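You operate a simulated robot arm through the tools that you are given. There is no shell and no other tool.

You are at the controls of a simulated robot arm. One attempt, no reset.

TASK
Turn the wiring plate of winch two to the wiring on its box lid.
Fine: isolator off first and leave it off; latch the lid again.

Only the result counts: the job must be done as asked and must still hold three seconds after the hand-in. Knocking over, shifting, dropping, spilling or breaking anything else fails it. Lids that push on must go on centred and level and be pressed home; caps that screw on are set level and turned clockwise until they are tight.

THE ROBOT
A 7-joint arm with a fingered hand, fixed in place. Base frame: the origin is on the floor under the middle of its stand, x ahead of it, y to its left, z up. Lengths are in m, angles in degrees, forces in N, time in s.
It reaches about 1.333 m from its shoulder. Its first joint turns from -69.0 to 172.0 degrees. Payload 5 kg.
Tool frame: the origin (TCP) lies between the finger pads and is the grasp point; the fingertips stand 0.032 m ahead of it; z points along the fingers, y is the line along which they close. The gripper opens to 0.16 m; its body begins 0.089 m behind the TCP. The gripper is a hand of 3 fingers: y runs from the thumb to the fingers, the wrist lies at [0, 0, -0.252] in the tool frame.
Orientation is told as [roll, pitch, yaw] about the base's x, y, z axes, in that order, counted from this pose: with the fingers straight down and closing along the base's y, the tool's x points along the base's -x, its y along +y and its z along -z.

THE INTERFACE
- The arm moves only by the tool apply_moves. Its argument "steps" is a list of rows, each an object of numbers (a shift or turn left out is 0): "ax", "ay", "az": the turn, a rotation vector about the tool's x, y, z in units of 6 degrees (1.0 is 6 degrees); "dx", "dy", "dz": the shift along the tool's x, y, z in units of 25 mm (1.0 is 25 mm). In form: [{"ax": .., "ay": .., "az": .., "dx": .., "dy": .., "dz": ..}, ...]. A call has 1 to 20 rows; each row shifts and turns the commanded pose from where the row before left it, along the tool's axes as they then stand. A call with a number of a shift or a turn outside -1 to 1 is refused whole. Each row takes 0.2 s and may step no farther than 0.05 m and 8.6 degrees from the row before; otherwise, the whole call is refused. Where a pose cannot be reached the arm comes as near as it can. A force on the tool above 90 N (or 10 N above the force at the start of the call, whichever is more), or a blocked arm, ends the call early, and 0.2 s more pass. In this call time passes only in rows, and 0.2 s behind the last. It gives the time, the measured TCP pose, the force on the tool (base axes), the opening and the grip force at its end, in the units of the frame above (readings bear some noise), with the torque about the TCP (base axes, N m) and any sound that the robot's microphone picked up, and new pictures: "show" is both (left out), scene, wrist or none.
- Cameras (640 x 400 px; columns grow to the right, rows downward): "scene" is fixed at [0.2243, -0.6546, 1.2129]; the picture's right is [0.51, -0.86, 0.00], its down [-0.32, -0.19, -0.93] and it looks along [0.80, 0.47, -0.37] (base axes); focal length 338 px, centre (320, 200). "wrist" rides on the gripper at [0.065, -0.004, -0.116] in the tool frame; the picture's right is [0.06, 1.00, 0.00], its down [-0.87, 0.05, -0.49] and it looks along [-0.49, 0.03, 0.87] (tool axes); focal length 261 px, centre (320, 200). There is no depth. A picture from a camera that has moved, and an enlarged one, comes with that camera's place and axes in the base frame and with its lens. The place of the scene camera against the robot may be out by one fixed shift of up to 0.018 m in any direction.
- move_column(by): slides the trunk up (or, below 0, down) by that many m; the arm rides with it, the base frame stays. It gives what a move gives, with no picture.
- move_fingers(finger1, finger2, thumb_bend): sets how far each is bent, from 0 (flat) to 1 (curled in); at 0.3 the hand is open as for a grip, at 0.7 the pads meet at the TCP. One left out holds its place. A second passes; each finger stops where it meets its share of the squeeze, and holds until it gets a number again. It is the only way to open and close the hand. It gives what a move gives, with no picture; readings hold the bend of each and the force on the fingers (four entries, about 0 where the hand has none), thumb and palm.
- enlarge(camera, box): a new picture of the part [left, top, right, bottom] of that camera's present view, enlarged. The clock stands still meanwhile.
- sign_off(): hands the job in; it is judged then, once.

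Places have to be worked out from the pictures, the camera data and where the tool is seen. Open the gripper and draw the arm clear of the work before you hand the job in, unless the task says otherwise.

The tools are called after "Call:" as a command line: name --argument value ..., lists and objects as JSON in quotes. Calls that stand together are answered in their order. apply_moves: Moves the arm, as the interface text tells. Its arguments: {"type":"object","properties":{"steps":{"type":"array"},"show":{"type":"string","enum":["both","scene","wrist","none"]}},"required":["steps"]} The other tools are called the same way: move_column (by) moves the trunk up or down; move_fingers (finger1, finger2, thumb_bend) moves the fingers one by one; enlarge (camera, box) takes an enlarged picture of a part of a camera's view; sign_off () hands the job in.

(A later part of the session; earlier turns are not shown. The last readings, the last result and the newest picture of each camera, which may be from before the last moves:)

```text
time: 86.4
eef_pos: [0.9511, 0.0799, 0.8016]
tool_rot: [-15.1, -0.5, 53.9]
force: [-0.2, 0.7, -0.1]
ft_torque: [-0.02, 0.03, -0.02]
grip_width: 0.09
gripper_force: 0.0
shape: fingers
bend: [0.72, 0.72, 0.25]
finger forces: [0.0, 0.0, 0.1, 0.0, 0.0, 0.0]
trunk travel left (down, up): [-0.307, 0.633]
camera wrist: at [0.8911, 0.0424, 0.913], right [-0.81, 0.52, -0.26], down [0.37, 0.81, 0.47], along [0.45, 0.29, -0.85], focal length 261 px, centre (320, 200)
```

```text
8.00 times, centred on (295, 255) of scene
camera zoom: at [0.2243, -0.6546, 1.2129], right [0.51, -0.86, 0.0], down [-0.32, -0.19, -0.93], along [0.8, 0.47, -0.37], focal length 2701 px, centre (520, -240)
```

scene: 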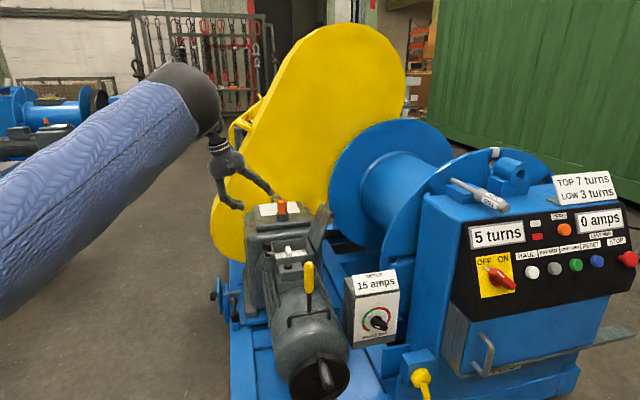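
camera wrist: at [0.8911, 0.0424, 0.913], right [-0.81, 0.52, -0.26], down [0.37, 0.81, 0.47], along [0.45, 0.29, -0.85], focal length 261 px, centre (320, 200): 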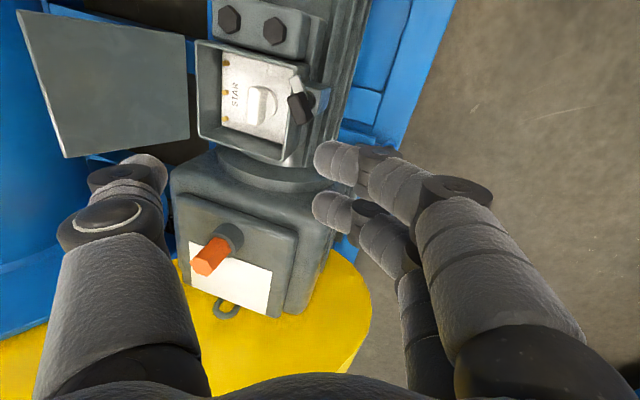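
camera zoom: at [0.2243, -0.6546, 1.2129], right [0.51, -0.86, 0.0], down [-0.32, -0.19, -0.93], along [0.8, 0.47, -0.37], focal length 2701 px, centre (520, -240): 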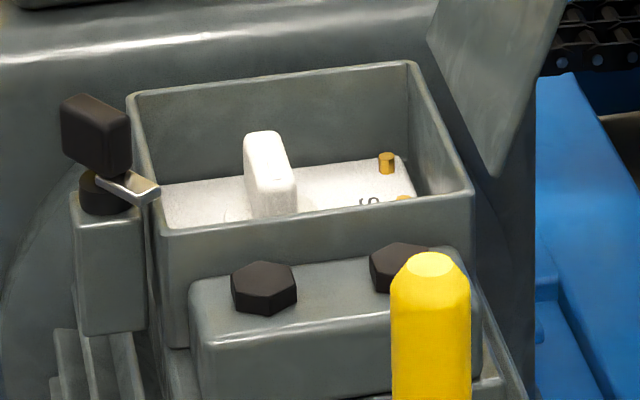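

The pointer mark is at the near end, so the plate stands at DELTA and must go a quarter turn counter-clockwise (seen from above) to STAR. Knob centre ≈ (1.075, -0.008), top z ≈ 0.58. I set the hand to yaw 45° leaning 12° along the motor axis for reach, narrow the fingers, and go above it.

Call:
move_fingers --finger1 0.61 --finger2 0.61 --thumb_bend 0.61

Call:
apply_moves --steps '[{"ax": -0.839}, {"ax": -0.839}, {"ax": -0.839}, {"az": 0.74}, {"az": 0.74}, {"ay": -1.0}, {"ay": -1.0}, {"dy": -0.857, "dz": 0.584}, {"dy": -0.857, "dz": 0.584}, {"dy": -0.857, "dz": 0.584}, {"dy": -0.857, "dz": 0.584}, {"dy": -0.857, "dz": 0.584}, {"dy": -0.857, "dz": 0.584}, {"dy": -0.857, "dz": 0.584}]' --show "both"

Call:
enlarge --camera "wrist" --box '[220, 60, 420, 240]'

```text
time: 87.4
eef_pos: [0.9505, 0.0805, 0.8018]
tool_rot: [-15.2, -0.3, 53.9]
force: [-0.7, 0.0, 0.3]
ft_torque: [0.0, -0.01, -0.03]
grip_width: 0.0434
gripper_force: 0.1
shape: fingers
bend: [0.61, 0.61, 0.61]
finger forces: [0.0, 0.1, 0.0, 0.0, 0.0, 0.0]
trunk travel left (down, up): [-0.307, 0.633]
```

```text
time: 90.4
eef_pos: [1.0727, -0.0098, 0.6988]
tool_rot: [0.0, -12.4, 45.0]
force: [0.0, 0.6, 0.0]
ft_torque: [0.0, 0.0, 0.01]
grip_width: 0.0436
gripper_force: 0.1
shape: fingers
bend: [0.61, 0.61, 0.61]
finger forces: [0.0, 0.0, 0.1, 0.0, 0.0, 0.1]
trunk travel left (down, up): [-0.307, 0.633]
camera wrist: at [1.0134, -0.0753, 0.7979], right [-0.75, 0.66, -0.01], down [0.49, 0.56, 0.67], along [0.45, 0.49, -0.75], focal length 261 px, centre (320, 200)
```

scene: 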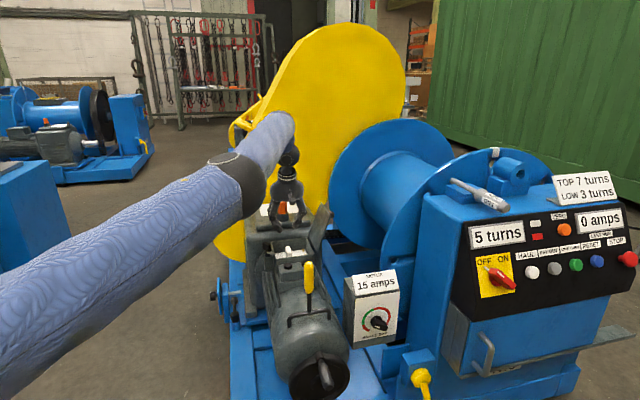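
wrist: 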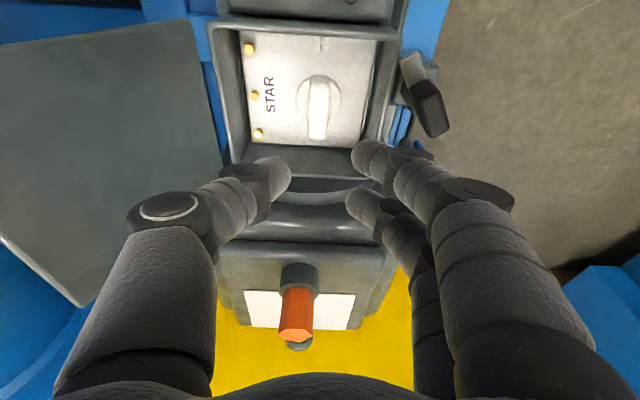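

```text
2.22 times, centred on (320, 150) of wrist
camera zoom: at [1.0134, -0.0753, 0.7979], right [-0.75, 0.66, -0.01], down [0.49, 0.56, 0.67], along [0.45, 0.49, -0.75], focal length 579 px, centre (320, 311)
```

zoom: 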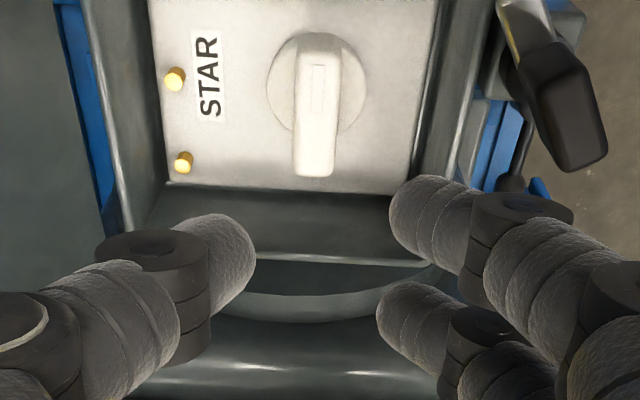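

The bar is centred and lines up with the descent. I narrow the fingers slightly so they fit between bar and box wall, and go down to rim height for a check.

Call:
move_fingers --finger1 0.65 --finger2 0.65 --thumb_bend 0.65

Call:
apply_moves --steps '[{"dx": 0.17, "dz": 0.782, "dy": -0.06}, {"dx": 0.17, "dz": 0.782}, {"dx": 0.17, "dz": 0.782}, {"dx": 0.15, "dz": 0.684}]' --show "wrist"

Call:
enlarge --camera "wrist" --box '[220, 80, 420, 260]'

Call:
enlarge --camera "scene" --box '[250, 190, 340, 280]'

```text
time: 91.4
eef_pos: [1.0725, -0.0096, 0.6992]
tool_rot: [0.1, -12.3, 45.0]
force: [-0.1, 0.1, 0.2]
ft_torque: [0.0, 0.02, 0.0]
grip_width: 0.0295
gripper_force: 0.1
shape: fingers
bend: [0.65, 0.65, 0.65]
finger forces: [0.0, 0.0, 0.0, 0.1, 0.1, 0.0]
trunk travel left (down, up): [-0.307, 0.633]
```

```text
time: 92.4
eef_pos: [1.073, -0.0113, 0.6219]
tool_rot: [0.0, -12.4, 44.9]
force: [0.6, 0.7, -0.1]
ft_torque: [0.0, 0.0, 0.01]
grip_width: 0.0297
gripper_force: 0.0
shape: fingers
bend: [0.65, 0.65, 0.65]
finger forces: [0.0, 0.0, 0.1, 0.0, 0.1, 0.1]
trunk travel left (down, up): [-0.307, 0.633]
camera wrist: at [1.0128, -0.0767, 0.7212], right [-0.75, 0.66, -0.01], down [0.49, 0.56, 0.67], along [0.45, 0.49, -0.75], focal length 261 px, centre (320, 200)
```

wrist: 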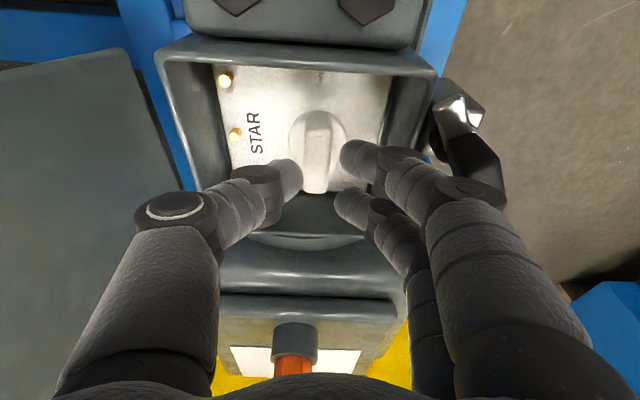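

```text
2.22 times, centred on (320, 170) of wrist
camera zoom: at [1.0128, -0.0767, 0.7212], right [-0.75, 0.66, -0.01], down [0.49, 0.56, 0.67], along [0.45, 0.49, -0.75], focal length 579 px, centre (320, 267)
```

zoom: 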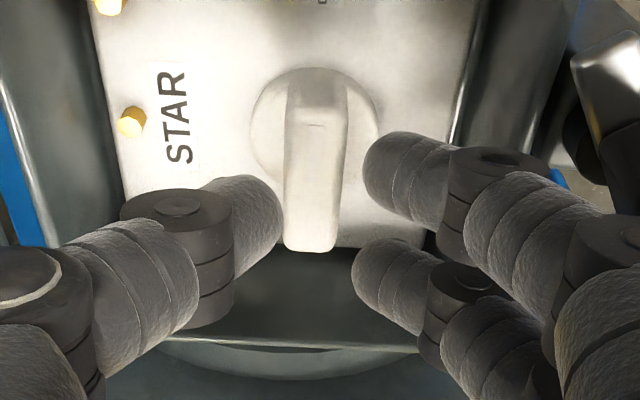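

```text
4.44 times, centred on (295, 235) of scene
camera zoom: at [0.2243, -0.6546, 1.2129], right [0.51, -0.86, 0.0], down [-0.32, -0.19, -0.93], along [0.8, 0.47, -0.37], focal length 1501 px, centre (431, 44)
```

zoom: 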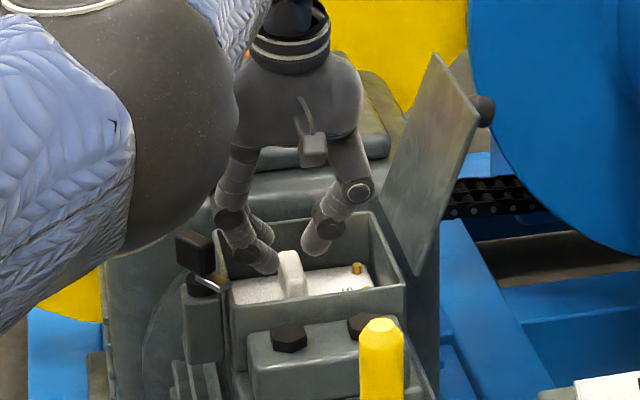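

Thumb and fingers straddle the bar inside the box. I descend the last 28 mm and close.

Call:
apply_moves --steps '[{"dx": 0.12, "dz": 0.547}, {"dx": 0.12, "dz": 0.547}]' --show "wrist"

Call:
enlarge --camera "wrist" --box '[220, 80, 420, 260]'

```text
time: 93.0
eef_pos: [1.0724, -0.01, 0.5945]
tool_rot: [0.1, -12.4, 44.8]
force: [2.2, -1.1, 0.0]
ft_torque: [-0.02, -0.04, -0.02]
grip_width: 0.0289
gripper_force: 1.6
shape: fingers
bend: [0.65, 0.65, 0.65]
finger forces: [1.6, 0.0, 0.0, 0.0, 1.3, 0.0]
trunk travel left (down, up): [-0.307, 0.633]
camera wrist: at [1.0129, -0.0764, 0.6922], right [-0.75, 0.66, -0.01], down [0.49, 0.56, 0.67], along [0.45, 0.49, -0.75], focal length 261 px, centre (320, 200)
```

wrist: 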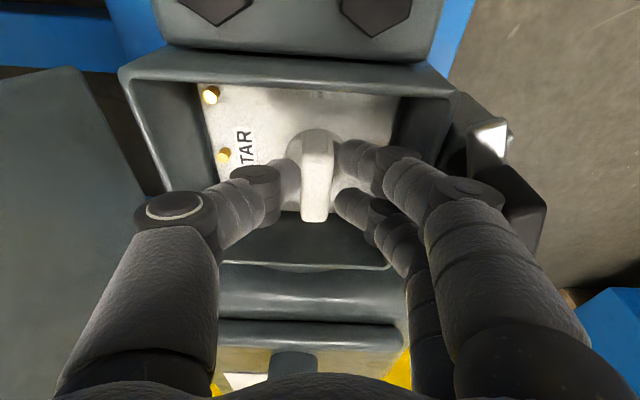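

```text
2.22 times, centred on (320, 170) of wrist
camera zoom: at [1.0129, -0.0764, 0.6922], right [-0.75, 0.66, -0.01], down [0.49, 0.56, 0.67], along [0.45, 0.49, -0.75], focal length 579 px, centre (320, 267)
```

zoom: 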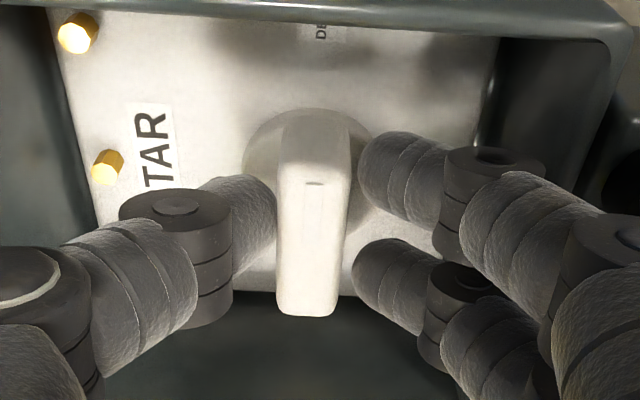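

The tips are around the bar with light touch on both sides. I close firmly.

Call:
move_fingers --finger1 0.75 --finger2 0.75 --thumb_bend 0.74

Call:
enlarge --camera "wrist" --box '[220, 80, 420, 260]'

```text
time: 94.0
eef_pos: [1.0719, -0.0103, 0.5926]
tool_rot: [0.1, -12.3, 44.9]
force: [2.5, -0.3, -11.1]
ft_torque: [-0.09, -0.05, -0.01]
grip_width: 0.0233
gripper_force: 16.1
shape: fingers
bend: [0.71, 0.71, 0.68]
finger forces: [8.3, 7.5, 0.1, 0.0, 16.0, 0.1]
trunk travel left (down, up): [-0.307, 0.633]
```

```text
2.22 times, centred on (320, 170) of wrist
camera zoom: at [1.013, -0.0761, 0.6916], right [-0.75, 0.66, -0.01], down [0.49, 0.56, 0.67], along [0.45, 0.49, -0.75], focal length 579 px, centre (320, 267)
```

zoom: 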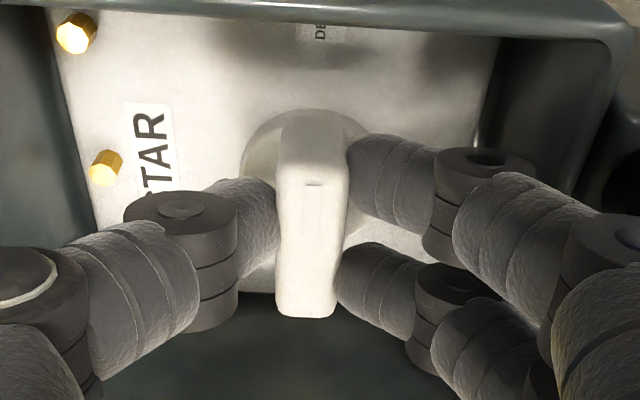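

Firm hold (16 N). I turn the plate counter-clockwise in a first stage of 30°, shifting the lean gradually so the wrist stays in reach.

Call:
apply_moves --steps '[{"az": -1, "ax": 0.134, "ay": 0.134, "dx": -0.011, "dy": 0.011}, {"az": -1, "ax": 0.12, "ay": 0.148, "dx": -0.012, "dy": 0.01}, {"az": -1, "ax": 0.104, "ay": 0.159, "dx": -0.013, "dy": 0.009}, {"az": -1, "ax": 0.086, "ay": 0.169, "dx": -0.014, "dy": 0.007}, {"az": -1, "ax": 0.068, "ay": 0.177, "dx": -0.015, "dy": 0.006}]' --show "wrist"

Call:
enlarge --camera "wrist" --box '[220, 80, 420, 260]'

```text
time: 95.2
eef_pos: [1.0733, -0.0103, 0.5942]
tool_rot: [-7.8, -5.3, 74.9]
force: [-1.9, -5.5, -14.3]
ft_torque: [-0.01, 0.25, -0.11]
grip_width: 0.0242
gripper_force: 16.3
shape: fingers
bend: [0.71, 0.72, 0.68]
finger forces: [7.3, 10.8, 0.1, 0.0, 14.8, 0.0]
trunk travel left (down, up): [-0.307, 0.633]
camera wrist: at [1.0427, -0.0801, 0.7019], right [-0.97, 0.21, -0.14], down [0.1, 0.82, 0.56], along [0.23, 0.53, -0.82], focal length 261 px, centre (320, 200)
```

wrist: 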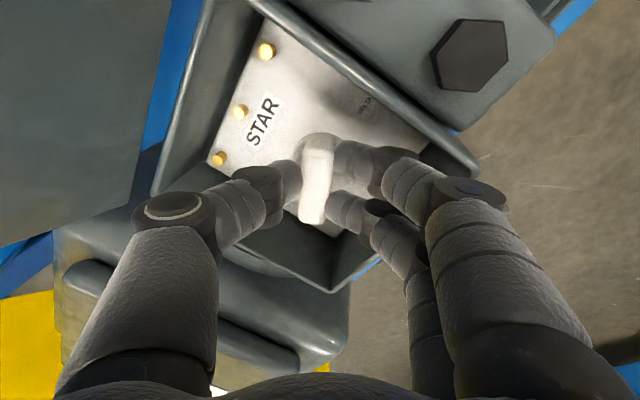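

```text
2.22 times, centred on (320, 170) of wrist
camera zoom: at [1.0427, -0.0801, 0.7019], right [-0.97, 0.21, -0.14], down [0.1, 0.82, 0.56], along [0.23, 0.53, -0.82], focal length 579 px, centre (320, 267)
```

zoom: 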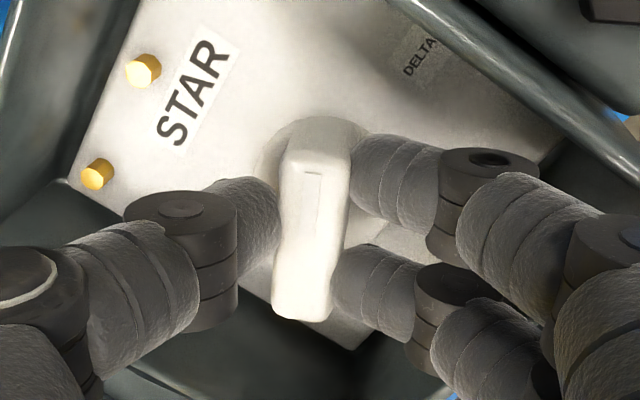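

The bar turns with the hand. I carry on for another 36°.

Call:
apply_moves --steps '[{"az": -1, "ax": 0.049, "ay": 0.184, "dx": -0.015, "dy": 0.004}, {"az": -1, "ax": 0.03, "ay": 0.188, "dx": -0.016, "dy": 0.002}, {"az": -1, "ax": 0.01, "ay": 0.19, "dx": -0.016, "dy": 0.001}, {"az": -1, "ax": -0.01, "ay": 0.19, "dx": -0.016, "dy": -0.001}, {"az": -1, "ax": -0.03, "ay": 0.188, "dx": -0.016, "dy": -0.002}, {"az": -1, "ax": -0.049, "ay": 0.184, "dx": -0.015, "dy": -0.004}]' --show "wrist"

Call:
enlarge --camera "wrist" --box '[220, 80, 420, 260]'

```text
time: 96.6
eef_pos: [1.0749, -0.0083, 0.5961]
tool_rot: [-7.5, 6.7, 109.6]
force: [8.8, -13.1, -6.3]
ft_torque: [-0.12, -0.1, -0.15]
grip_width: 0.0238
gripper_force: 15.8
shape: fingers
bend: [0.72, 0.73, 0.68]
finger forces: [6.5, 7.5, 0.1, 0.0, 18.1, 0.1]
trunk travel left (down, up): [-0.307, 0.633]
camera wrist: at [1.0809, -0.0602, 0.7165], right [-0.91, -0.4, -0.12], down [-0.42, 0.83, 0.38], along [-0.05, 0.39, -0.92], focal length 261 px, centre (320, 200)
```

wrist: 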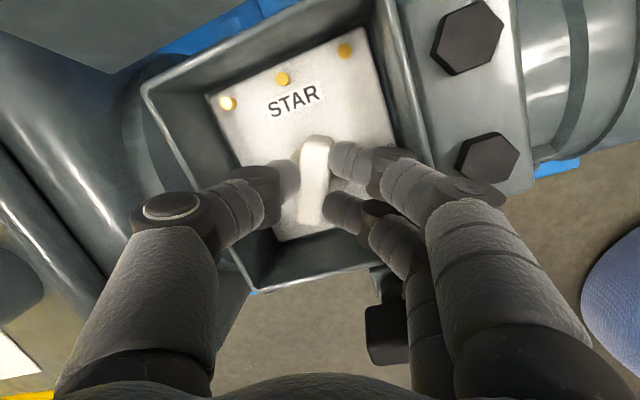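

```text
2.22 times, centred on (320, 170) of wrist
camera zoom: at [1.0809, -0.0602, 0.7165], right [-0.91, -0.4, -0.12], down [-0.42, 0.83, 0.38], along [-0.05, 0.39, -0.92], focal length 579 px, centre (320, 267)
```

zoom: 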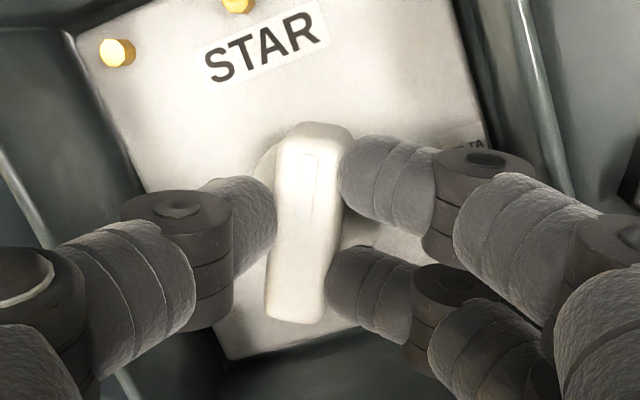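

STAR is now nearly ahead of the pointer. I turn the remaining 24°.

Call:
apply_moves --steps '[{"az": -1, "ax": -0.068, "ay": 0.177, "dx": -0.015, "dy": -0.006}, {"az": -1, "ax": -0.086, "ay": 0.169, "dx": -0.014, "dy": -0.007}, {"az": -1, "ax": -0.104, "ay": 0.159, "dx": -0.013, "dy": -0.009}, {"az": -1, "ax": -0.12, "ay": 0.148, "dx": -0.012, "dy": -0.01}]' --show "wrist"

Call:
enlarge --camera "wrist" --box '[220, 80, 420, 260]'

```text
time: 97.6
eef_pos: [1.073, -0.0062, 0.5956]
tool_rot: [-1.1, 12.5, 133.6]
force: [16.8, -10.3, 5.3]
ft_torque: [-0.1, -0.39, -0.04]
grip_width: 0.0233
gripper_force: 17.1
shape: fingers
bend: [0.72, 0.73, 0.68]
finger forces: [6.1, 8.6, 0.0, 0.0, 19.6, 0.1]
trunk travel left (down, up): [-0.307, 0.633]
camera wrist: at [1.1017, -0.0326, 0.7219], right [-0.68, -0.73, 0.0], down [-0.7, 0.65, 0.29], along [-0.21, 0.2, -0.96], focal length 261 px, centre (320, 200)
```

wrist: 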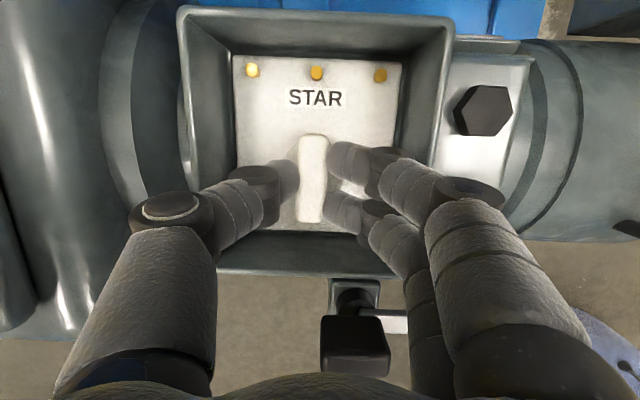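

```text
2.22 times, centred on (320, 170) of wrist
camera zoom: at [1.1017, -0.0326, 0.7219], right [-0.68, -0.73, 0.0], down [-0.7, 0.65, 0.29], along [-0.21, 0.2, -0.96], focal length 579 px, centre (320, 267)
```

zoom: 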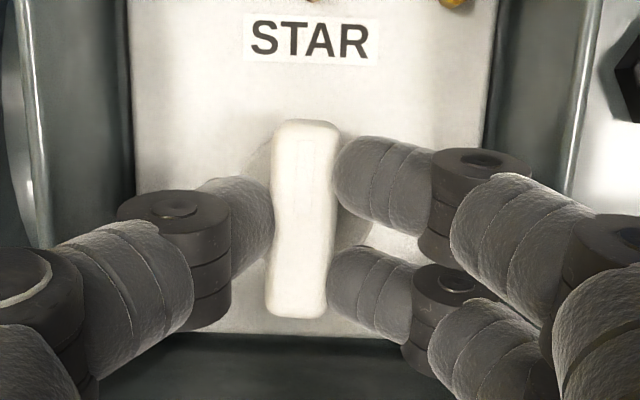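

The pointer is at STAR with about 3° of lag. I relieve the side load 2 mm and turn a few degrees more to seat it at its stop.

Call:
apply_moves --steps '[{"az": -0.5, "dx": 0.08}, {"az": -0.6}]' --show "wrist"

Call:
enlarge --camera "wrist" --box '[220, 80, 420, 260]'

```text
time: 98.2
eef_pos: [1.0731, -0.006, 0.596]
tool_rot: [0.6, 12.6, 140.4]
force: [13.7, -5.8, 5.8]
ft_torque: [0.0, -0.39, -0.26]
grip_width: 0.024
gripper_force: 19.3
shape: fingers
bend: [0.72, 0.73, 0.68]
finger forces: [9.5, 6.7, 0.1, 0.1, 21.2, 0.0]
trunk travel left (down, up): [-0.307, 0.633]
camera wrist: at [1.107, -0.0271, 0.7217], right [-0.59, -0.81, 0.02], down [-0.77, 0.57, 0.29], along [-0.25, 0.16, -0.96], focal length 261 px, centre (320, 200)
```

wrist: 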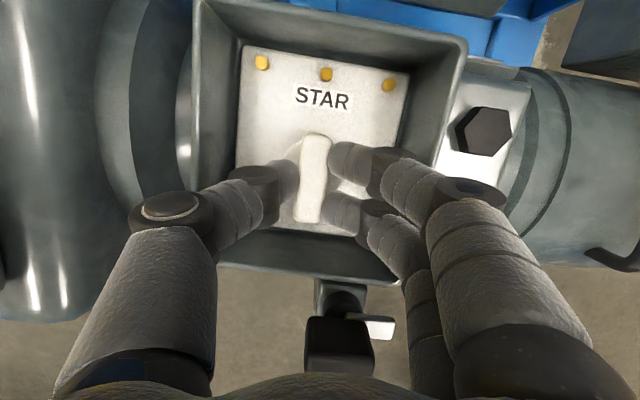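

```text
2.22 times, centred on (320, 170) of wrist
camera zoom: at [1.107, -0.0271, 0.7217], right [-0.59, -0.81, 0.02], down [-0.77, 0.57, 0.29], along [-0.25, 0.16, -0.96], focal length 579 px, centre (320, 267)
```

zoom: 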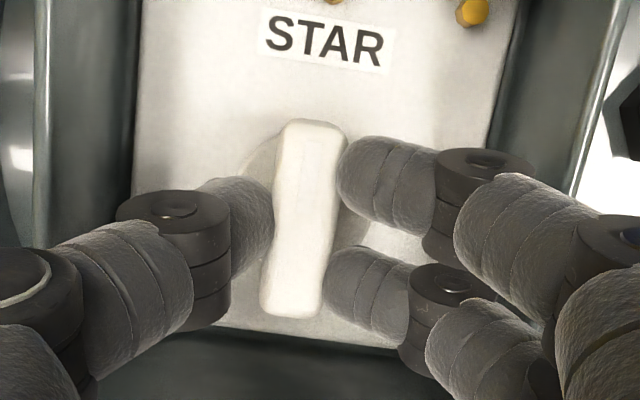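

The bar is now aligned with the plate axis and lags further as the hand turns, so it is at the STAR stop. I release and lift straight up.

Call:
move_fingers --finger1 0.64 --finger2 0.64 --thumb_bend 0.64

Call:
apply_moves --steps '[{"dx": 0.17, "dz": -0.782}, {"dx": 0.17, "dz": -0.782}, {"dx": 0.17, "dz": -0.782}, {"dx": 0.17, "dz": -0.782}, {"dx": 0.17, "dz": -0.782}]' --show "both"

Call:
enlarge --camera "wrist" --box '[220, 60, 420, 240]'

```text
time: 99.2
eef_pos: [1.0735, -0.0069, 0.5953]
tool_rot: [0.4, 12.5, 140.3]
force: [-0.7, 1.4, 0.8]
ft_torque: [0.04, -0.01, 0.0]
grip_width: 0.0338
gripper_force: 0.8
shape: fingers
bend: [0.64, 0.64, 0.64]
finger forces: [0.1, 0.0, 0.0, 0.0, 1.5, 0.0]
trunk travel left (down, up): [-0.307, 0.633]
```

```text
time: 100.4
eef_pos: [1.0721, -0.0056, 0.6973]
tool_rot: [0.4, 12.5, 140.3]
force: [0.3, -0.6, -0.2]
ft_torque: [-0.01, 0.01, 0.0]
grip_width: 0.0326
gripper_force: 0.2
shape: fingers
bend: [0.64, 0.64, 0.64]
finger forces: [0.0, 0.0, 0.0, 0.0, 0.0, 0.1]
trunk travel left (down, up): [-0.307, 0.633]
camera wrist: at [1.1057, -0.0266, 0.8235], right [-0.59, -0.81, 0.02], down [-0.77, 0.57, 0.29], along [-0.25, 0.16, -0.96], focal length 261 px, centre (320, 200)
```

scene: 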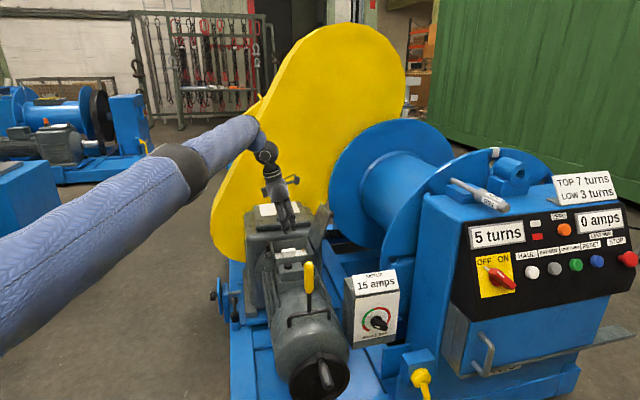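
wrist: 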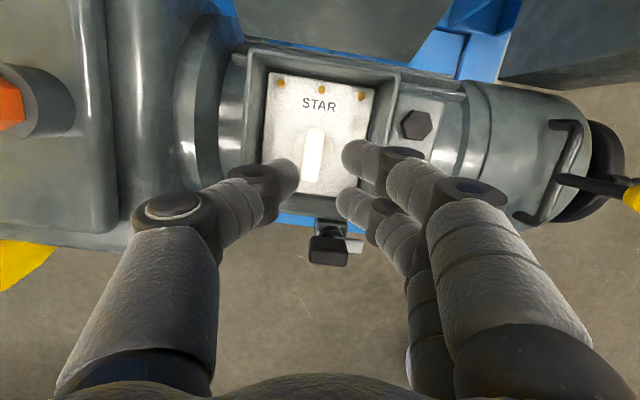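

```text
2.22 times, centred on (320, 150) of wrist
camera zoom: at [1.1057, -0.0266, 0.8235], right [-0.59, -0.81, 0.02], down [-0.77, 0.57, 0.29], along [-0.25, 0.16, -0.96], focal length 579 px, centre (320, 311)
```

zoom: 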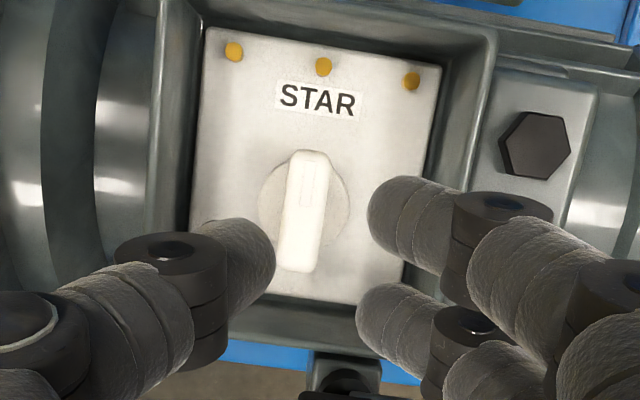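

The plate points at STAR, aligned with its mark. Next I close the lid: I retreat upward first, re-orient the hand, and will straddle the lid's top edge with thumb behind and fingers in front to bring it down in a controlled way.

Call:
apply_moves --steps '[{"dx": -0.692, "dy": 0.138, "dz": -0.835}, {"dx": -0.692, "dy": 0.138, "dz": -0.835}, {"dx": -0.692, "dy": 0.138, "dz": -0.835}, {"dx": -0.692, "dy": 0.138, "dz": -0.835}, {"dx": -0.692, "dy": 0.138, "dz": -0.835}, {"dx": -0.692, "dy": 0.138, "dz": -0.835}, {"ay": -1.04}, {"ay": -1.04}]' --show "scene"

Call:
apply_moves --steps '[{"az": 0.98}, {"az": 0.98}, {"az": 0.98}, {"az": 0.98}, {"az": 0.98}, {"az": 0.98}, {"az": 0.98}, {"az": 0.98}, {"az": 0.98}, {"az": 0.98}, {"az": 0.98}, {"az": 0.98}, {"az": 0.98}, {"az": 0.98}]' --show "none"

Call:
apply_moves --steps '[{"ax": 1}, {"ax": 1}, {"ax": 1}, {"ax": 1}, {"ax": 1}, {"ax": 1}, {"ax": 1}, {"ax": 1}]' --show "both"

```text
refused: -1.04 is not a number from -1 to 1
```

```text
time: 103.4
eef_pos: [1.0739, -0.0055, 0.6956]
tool_rot: [-12.4, 2.1, 57.6]
force: [-0.6, -0.1, 0.6]
ft_torque: [-0.01, 0.01, 0.02]
grip_width: 0.0324
gripper_force: 0.1
shape: fingers
bend: [0.64, 0.64, 0.64]
finger forces: [0.1, 0.0, 0.0, 0.0, 0.1, 0.1]
trunk travel left (down, up): [-0.307, 0.633]
```

```text
time: 105.2
eef_pos: [1.0736, -0.0051, 0.6956]
tool_rot: [-60.5, 2.2, 57.7]
force: [-0.1, 0.2, 0.1]
ft_torque: [-0.01, 0.05, 0.0]
grip_width: 0.0325
gripper_force: 0.1
shape: fingers
bend: [0.64, 0.64, 0.64]
finger forces: [0.0, 0.1, 0.0, 0.1, 0.0, 0.0]
trunk travel left (down, up): [-0.307, 0.633]
camera wrist: at [0.9572, -0.0063, 0.7576], right [-0.47, 0.18, -0.87], down [0.08, 0.98, 0.16], along [0.88, 0.0, -0.47], focal length 261 px, centre (320, 200)
```

scene: 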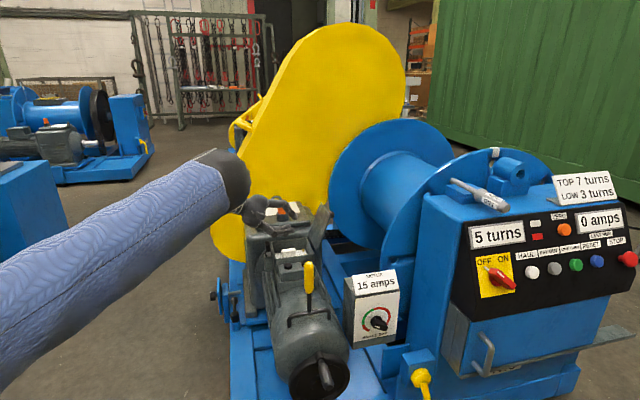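
wrist: 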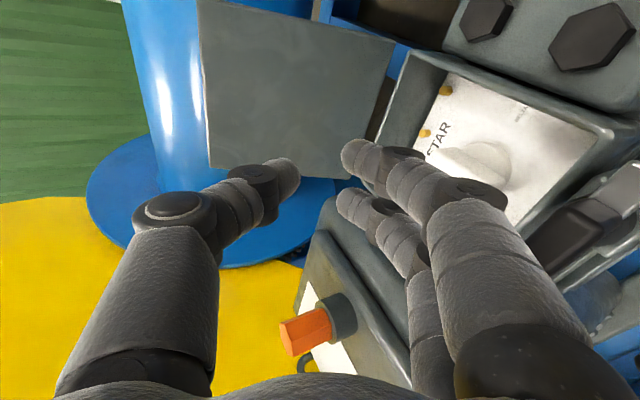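

That first call was refused but the rotation ran cleanly where the hand stood. I now open the thumb wide with fingers hooked, ease the tilt to 48°, rise, and move over the lid's top edge.

Call:
move_fingers --finger1 0.72 --finger2 0.72 --thumb_bend 0.3

Call:
apply_moves --steps '[{"ax": -1}, {"ax": -1}, {"dy": -0.8, "dz": -0.707}, {"dy": -0.8, "dz": -0.707}, {"dy": -0.8, "dz": -0.707}]' --show "none"

Call:
apply_moves --steps '[{"dx": -0.143, "dy": -0.816, "dz": 0.922}, {"dx": -0.143, "dy": -0.816, "dz": 0.922}, {"dx": -0.143, "dy": -0.816, "dz": 0.922}, {"dx": -0.143, "dy": -0.816, "dz": 0.922}]' --show "both"

Call:
enlarge --camera "scene" --box '[230, 150, 360, 280]'

```text
time: 106.2
eef_pos: [1.0731, -0.0053, 0.6963]
tool_rot: [-60.5, 2.1, 57.8]
force: [0.6, -0.2, 1.0]
ft_torque: [-0.03, 0.0, 0.01]
grip_width: 0.0846
gripper_force: 0.1
shape: fingers
bend: [0.72, 0.72, 0.3]
finger forces: [0.0, 0.0, 0.0, 0.0, 0.0, 0.0]
trunk travel left (down, up): [-0.307, 0.633]
```

```text
time: 107.4
eef_pos: [1.0754, -0.0019, 0.7766]
tool_rot: [-48.4, 2.1, 57.6]
force: [0.9, -0.1, -0.2]
ft_torque: [-0.02, 0.0, 0.01]
grip_width: 0.0845
gripper_force: 0.0
shape: fingers
bend: [0.72, 0.72, 0.3]
finger forces: [0.1, 0.0, 0.0, 0.1, 0.1, 0.1]
trunk travel left (down, up): [-0.307, 0.633]
```

```text
time: 108.4
eef_pos: [1.1876, -0.0552, 0.7731]
tool_rot: [-48.4, 2.0, 57.7]
force: [0.4, -0.7, -0.6]
ft_torque: [-0.02, -0.03, -0.01]
grip_width: 0.0845
gripper_force: 0.1
shape: fingers
bend: [0.72, 0.72, 0.3]
finger forces: [0.1, 0.1, 0.0, 0.0, 0.1, 0.0]
trunk travel left (down, up): [-0.307, 0.633]
camera wrist: at [1.0842, -0.0638, 0.8549], right [-0.61, 0.28, -0.74], down [0.13, 0.96, 0.25], along [0.78, 0.06, -0.62], focal length 261 px, centre (320, 200)
```

scene: 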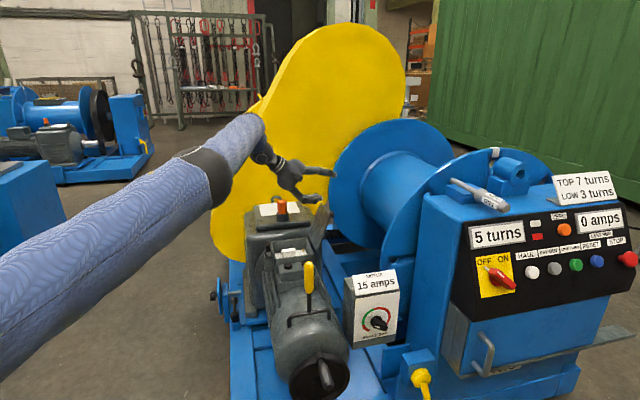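
wrist: 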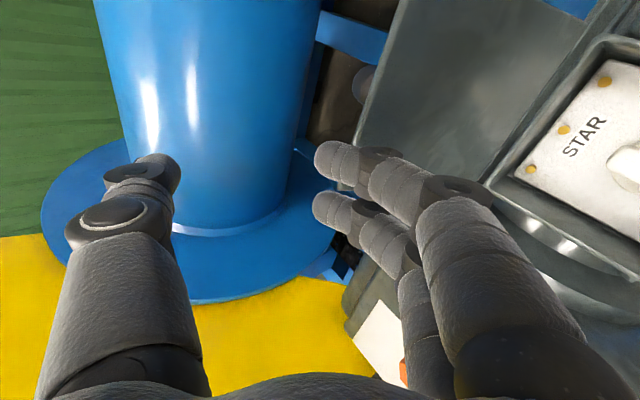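

```text
3.08 times, centred on (295, 215) of scene
camera zoom: at [0.2243, -0.6546, 1.2129], right [0.51, -0.86, 0.0], down [-0.32, -0.19, -0.93], along [0.8, 0.47, -0.37], focal length 1039 px, centre (397, 154)
```

zoom: 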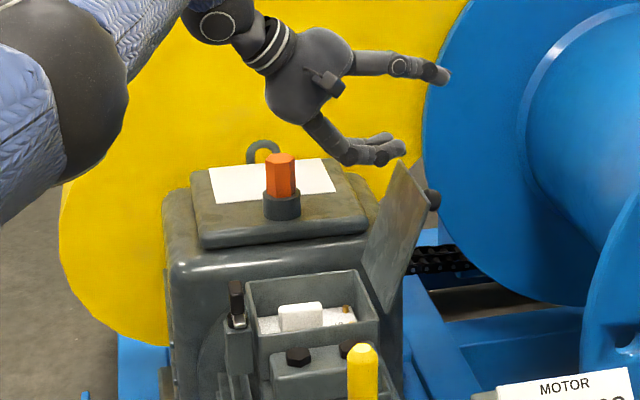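

The lid's top edge now lies between thumb and fingers in plan. I enlarge the wrist view to fix the edge position before lowering the thumb behind it.

Call:
enlarge --camera "wrist" --box '[290, 0, 510, 200]'

Call:
enlarge --camera "scene" --box '[290, 170, 360, 240]'

```text
2.00 times, centred on (400, 100) of wrist
camera zoom: at [1.0842, -0.0638, 0.8549], right [-0.61, 0.28, -0.74], down [0.13, 0.96, 0.25], along [0.78, 0.06, -0.62], focal length 521 px, centre (160, 400)
```

zoom: 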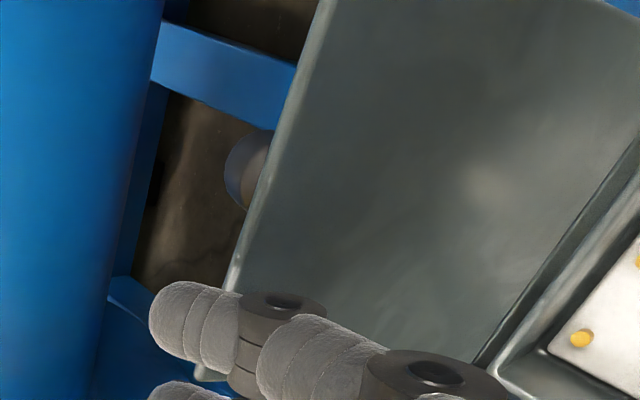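

```text
5.71 times, centred on (325, 205) of scene
camera zoom: at [0.2243, -0.6546, 1.2129], right [0.51, -0.86, 0.0], down [-0.32, -0.19, -0.93], along [0.8, 0.47, -0.37], focal length 1929 px, centre (291, 171)
```

zoom: 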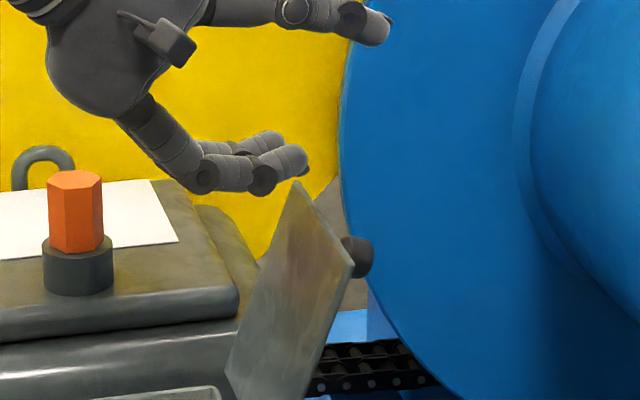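

The lid leans back further than I thought (about 120°, top edge near z = 0.70). A thumb hook from above with the fingers folded away would fit better, so I test folding the fingers fully.

Call:
apply_moves --steps '[{"dy": -0.7, "dz": -0.62}, {"dy": -0.35, "dz": -0.31}]' --show "none"

Call:
move_fingers --finger1 1.0 --finger2 1.0 --thumb_bend 0.4

Call:
enlarge --camera "scene" --box '[250, 120, 370, 240]'

Call:
enlarge --camera "wrist" --box '[0, 0, 640, 400]'

```text
time: 109.0
eef_pos: [1.1883, -0.0548, 0.8103]
tool_rot: [-48.3, 2.1, 57.7]
force: [0.2, 0.8, 0.1]
ft_torque: [-0.02, 0.02, 0.01]
grip_width: 0.0843
gripper_force: 0.1
shape: fingers
bend: [0.72, 0.72, 0.3]
finger forces: [0.0, 0.1, 0.0, 0.1, 0.1, 0.0]
trunk travel left (down, up): [-0.307, 0.633]
```

```text
time: 110.0
eef_pos: [1.1883, -0.0546, 0.8106]
tool_rot: [-48.4, 2.1, 57.7]
force: [-1.0, -0.2, -0.4]
ft_torque: [-0.02, 0.01, -0.01]
grip_width: 0.0655
gripper_force: 0.1
shape: fingers
bend: [1.0, 1.0, 0.4]
finger forces: [0.1, 0.1, 0.1, 0.0, 0.0, 0.1]
trunk travel left (down, up): [-0.307, 0.633]
```

```text
3.33 times, centred on (310, 180) of scene
camera zoom: at [0.2243, -0.6546, 1.2129], right [0.51, -0.86, 0.0], down [-0.32, -0.19, -0.93], along [0.8, 0.47, -0.37], focal length 1126 px, centre (353, 267)
```

zoom: 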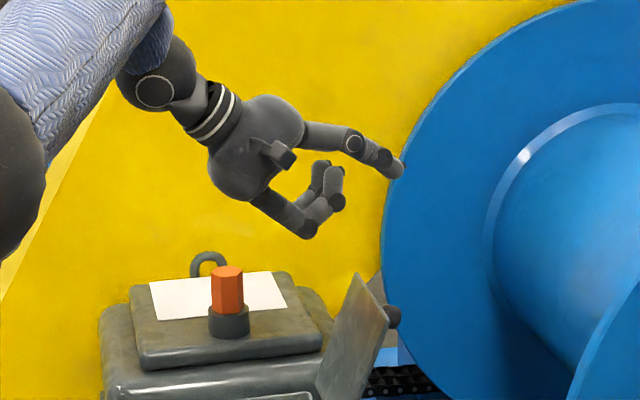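

```text
1.00 times, centred on (320, 200) of wrist (not enlarged: the box is as wide or as high as the picture)
camera zoom: at [1.0841, -0.0631, 0.8912], right [-0.61, 0.28, -0.74], down [0.13, 0.96, 0.25], along [0.78, 0.06, -0.62], focal length 261 px, centre (320, 200)
```

zoom: 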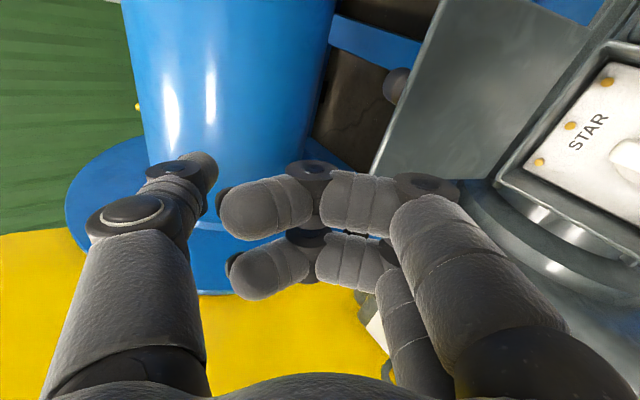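

The folded fingers sit well back. I bend the thumb more so its last segment points downward as a hook, and look again.

Call:
move_fingers --thumb_bend 0.62

Call:
enlarge --camera "scene" --box '[250, 120, 370, 240]'

```text
time: 111.0
eef_pos: [1.1882, -0.0543, 0.8102]
tool_rot: [-48.3, 2.0, 57.7]
force: [0.0, -0.3, -0.9]
ft_torque: [-0.03, 0.03, 0.01]
grip_width: 0.0495
gripper_force: 0.1
shape: fingers
bend: [1.0, 1.0, 0.62]
finger forces: [0.0, 0.0, 0.0, 0.0, 0.0, 0.1]
trunk travel left (down, up): [-0.307, 0.633]
```

```text
3.33 times, centred on (310, 180) of scene
camera zoom: at [0.2243, -0.6546, 1.2129], right [0.51, -0.86, 0.0], down [-0.32, -0.19, -0.93], along [0.8, 0.47, -0.37], focal length 1126 px, centre (353, 267)
```

zoom: 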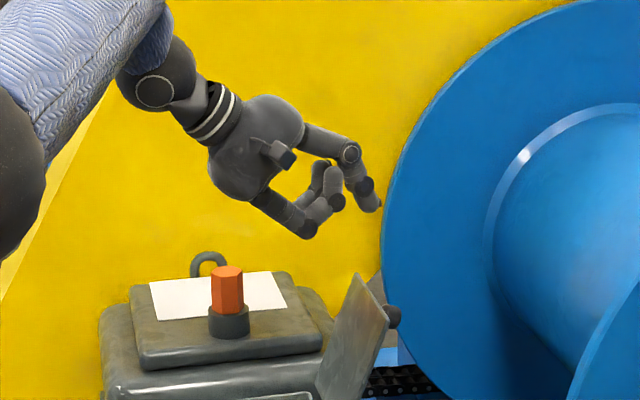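

The thumb now hooks downward with a ~17 mm slot to the folded fingers. Comparing both in the scene view, I need to go about 0.10 m down for the thumb tip to sit behind the lid's top edge; I do three quarters and check.

Call:
apply_moves --steps '[{"dx": 0.009, "dy": 0.73, "dz": 0.7}, {"dx": 0.009, "dy": 0.73, "dz": 0.7}, {"dx": 0.009, "dy": 0.65, "dz": 0.62}]' --show "both"

Call:
enlarge --camera "scene" --box '[280, 160, 360, 240]'

Call:
enlarge --camera "wrist" --box '[180, 40, 500, 300]'

```text
time: 111.8
eef_pos: [1.1881, -0.0584, 0.7375]
tool_rot: [-48.4, 2.1, 57.7]
force: [0.5, -1.4, -0.1]
ft_torque: [0.02, -0.02, -0.02]
grip_width: 0.0495
gripper_force: 0.0
shape: fingers
bend: [1.0, 1.0, 0.62]
finger forces: [0.1, 0.0, 0.0, 0.0, 0.1, 0.0]
trunk travel left (down, up): [-0.307, 0.633]
camera wrist: at [1.0844, -0.0667, 0.8192], right [-0.61, 0.28, -0.74], down [0.13, 0.96, 0.25], along [0.78, 0.06, -0.62], focal length 261 px, centre (320, 200)
```

scene: 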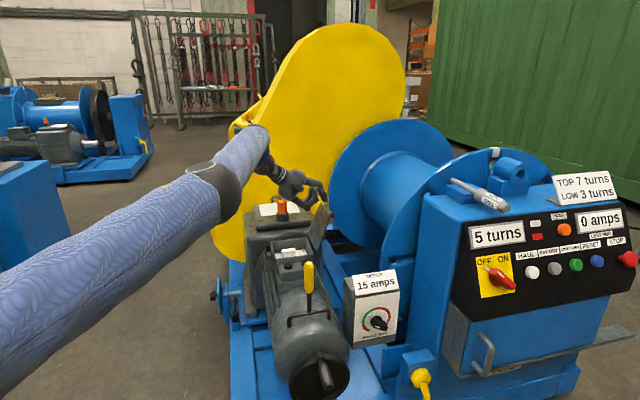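
wrist: 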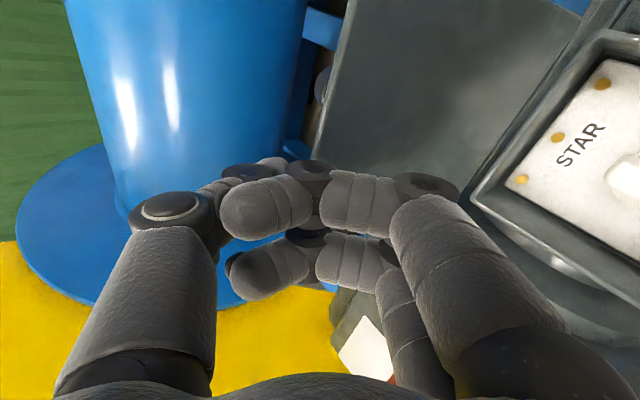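

```text
5.00 times, centred on (320, 200) of scene
camera zoom: at [0.2243, -0.6546, 1.2129], right [0.51, -0.86, 0.0], down [-0.32, -0.19, -0.93], along [0.8, 0.47, -0.37], focal length 1688 px, centre (320, 200)
```

zoom: 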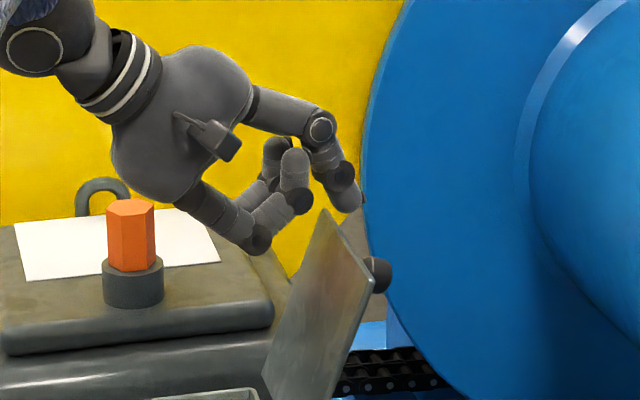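

```text
1.54 times, centred on (340, 170) of wrist
camera zoom: at [1.0844, -0.0667, 0.8192], right [-0.61, 0.28, -0.74], down [0.13, 0.96, 0.25], along [0.78, 0.06, -0.62], focal length 401 px, centre (289, 246)
```

zoom: 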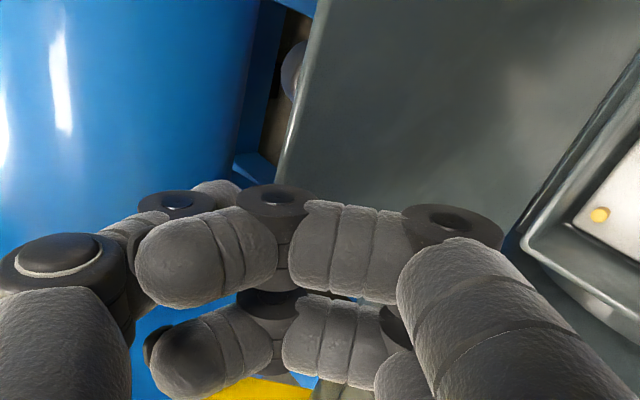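

Thumb tip is just behind the edge in plan, still ~34 mm too high. I lower it the rest of the way.

Call:
apply_moves --steps '[{"dy": 0.34, "dz": 0.3}, {"dy": 0.34, "dz": 0.3}, {"dy": 0.34, "dz": 0.3}]' --show "wrist"

Call:
enlarge --camera "scene" --box '[280, 160, 360, 240]'

```text
time: 112.6
eef_pos: [1.1881, -0.0624, 0.7058]
tool_rot: [-48.6, 2.0, 57.7]
force: [4.1, -3.4, 11.9]
ft_torque: [-0.07, -0.18, -0.06]
grip_width: 0.0515
gripper_force: 5.1
shape: fingers
bend: [1.0, 1.0, 0.6]
finger forces: [0.0, 0.1, 0.0, 0.0, 10.6, 0.1]
trunk travel left (down, up): [-0.307, 0.633]
camera wrist: at [1.0834, -0.0701, 0.7875], right [-0.61, 0.28, -0.74], down [0.13, 0.96, 0.25], along [0.78, 0.06, -0.62], focal length 261 px, centre (320, 200)
```

wrist: 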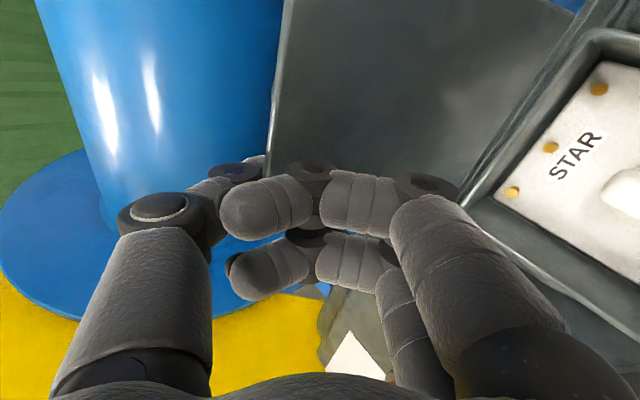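

```text
5.00 times, centred on (320, 200) of scene
camera zoom: at [0.2243, -0.6546, 1.2129], right [0.51, -0.86, 0.0], down [-0.32, -0.19, -0.93], along [0.8, 0.47, -0.37], focal length 1688 px, centre (320, 200)
```

zoom: 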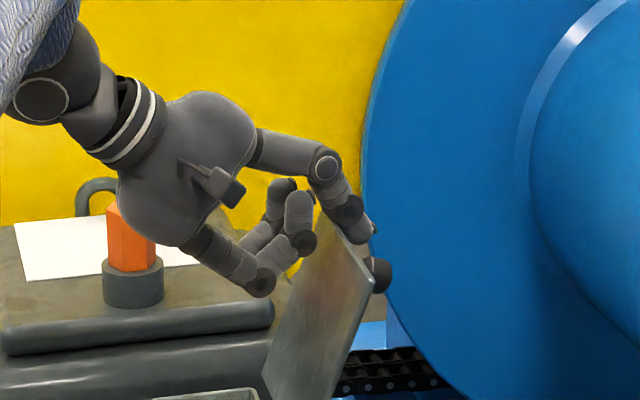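

The thumb rests over the lid's top edge with its tip behind (10 N). I ease up slightly and pull the lid toward closing along its arc, first 15°.

Call:
apply_moves --steps '[{"dx": -0.094, "dy": 0.049, "dz": -0.514}, {"dx": -0.098, "dy": 0.149, "dz": -0.446}, {"dx": -0.101, "dy": 0.189, "dz": -0.432}]' --show "wrist"

Call:
enlarge --camera "scene" --box '[280, 160, 360, 240]'

```text
time: 113.4
eef_pos: [1.163, -0.0361, 0.7183]
tool_rot: [-48.3, 2.1, 57.8]
force: [0.8, -0.4, 3.3]
ft_torque: [-0.01, -0.06, 0.0]
grip_width: 0.05
gripper_force: 1.9
shape: fingers
bend: [1.0, 1.0, 0.62]
finger forces: [0.0, 0.0, 0.0, 0.0, 2.5, 0.0]
trunk travel left (down, up): [-0.307, 0.633]
camera wrist: at [1.0602, -0.0446, 0.8004], right [-0.61, 0.28, -0.74], down [0.13, 0.96, 0.25], along [0.78, 0.06, -0.62], focal length 261 px, centre (320, 200)
```

wrist: 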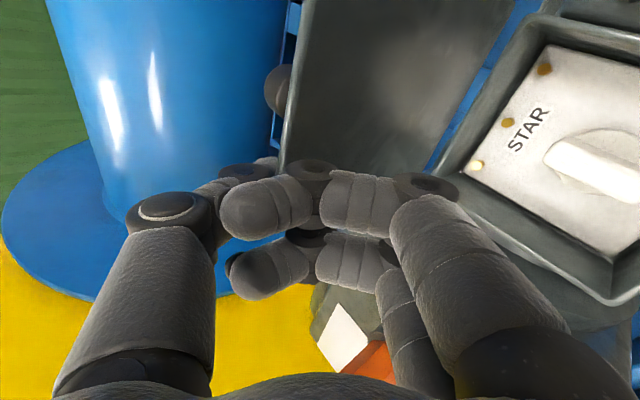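

```text
5.00 times, centred on (320, 200) of scene
camera zoom: at [0.2243, -0.6546, 1.2129], right [0.51, -0.86, 0.0], down [-0.32, -0.19, -0.93], along [0.8, 0.47, -0.37], focal length 1688 px, centre (320, 200)
```

zoom: 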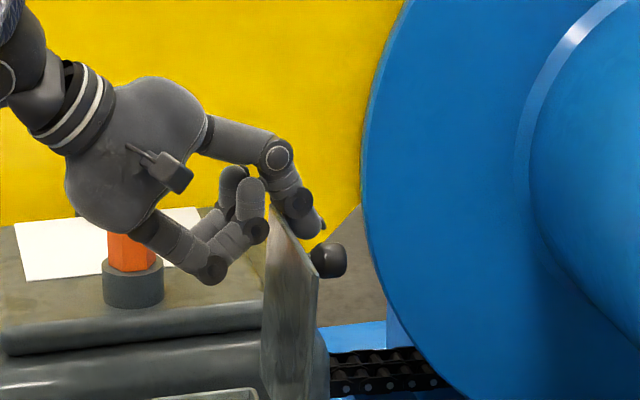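

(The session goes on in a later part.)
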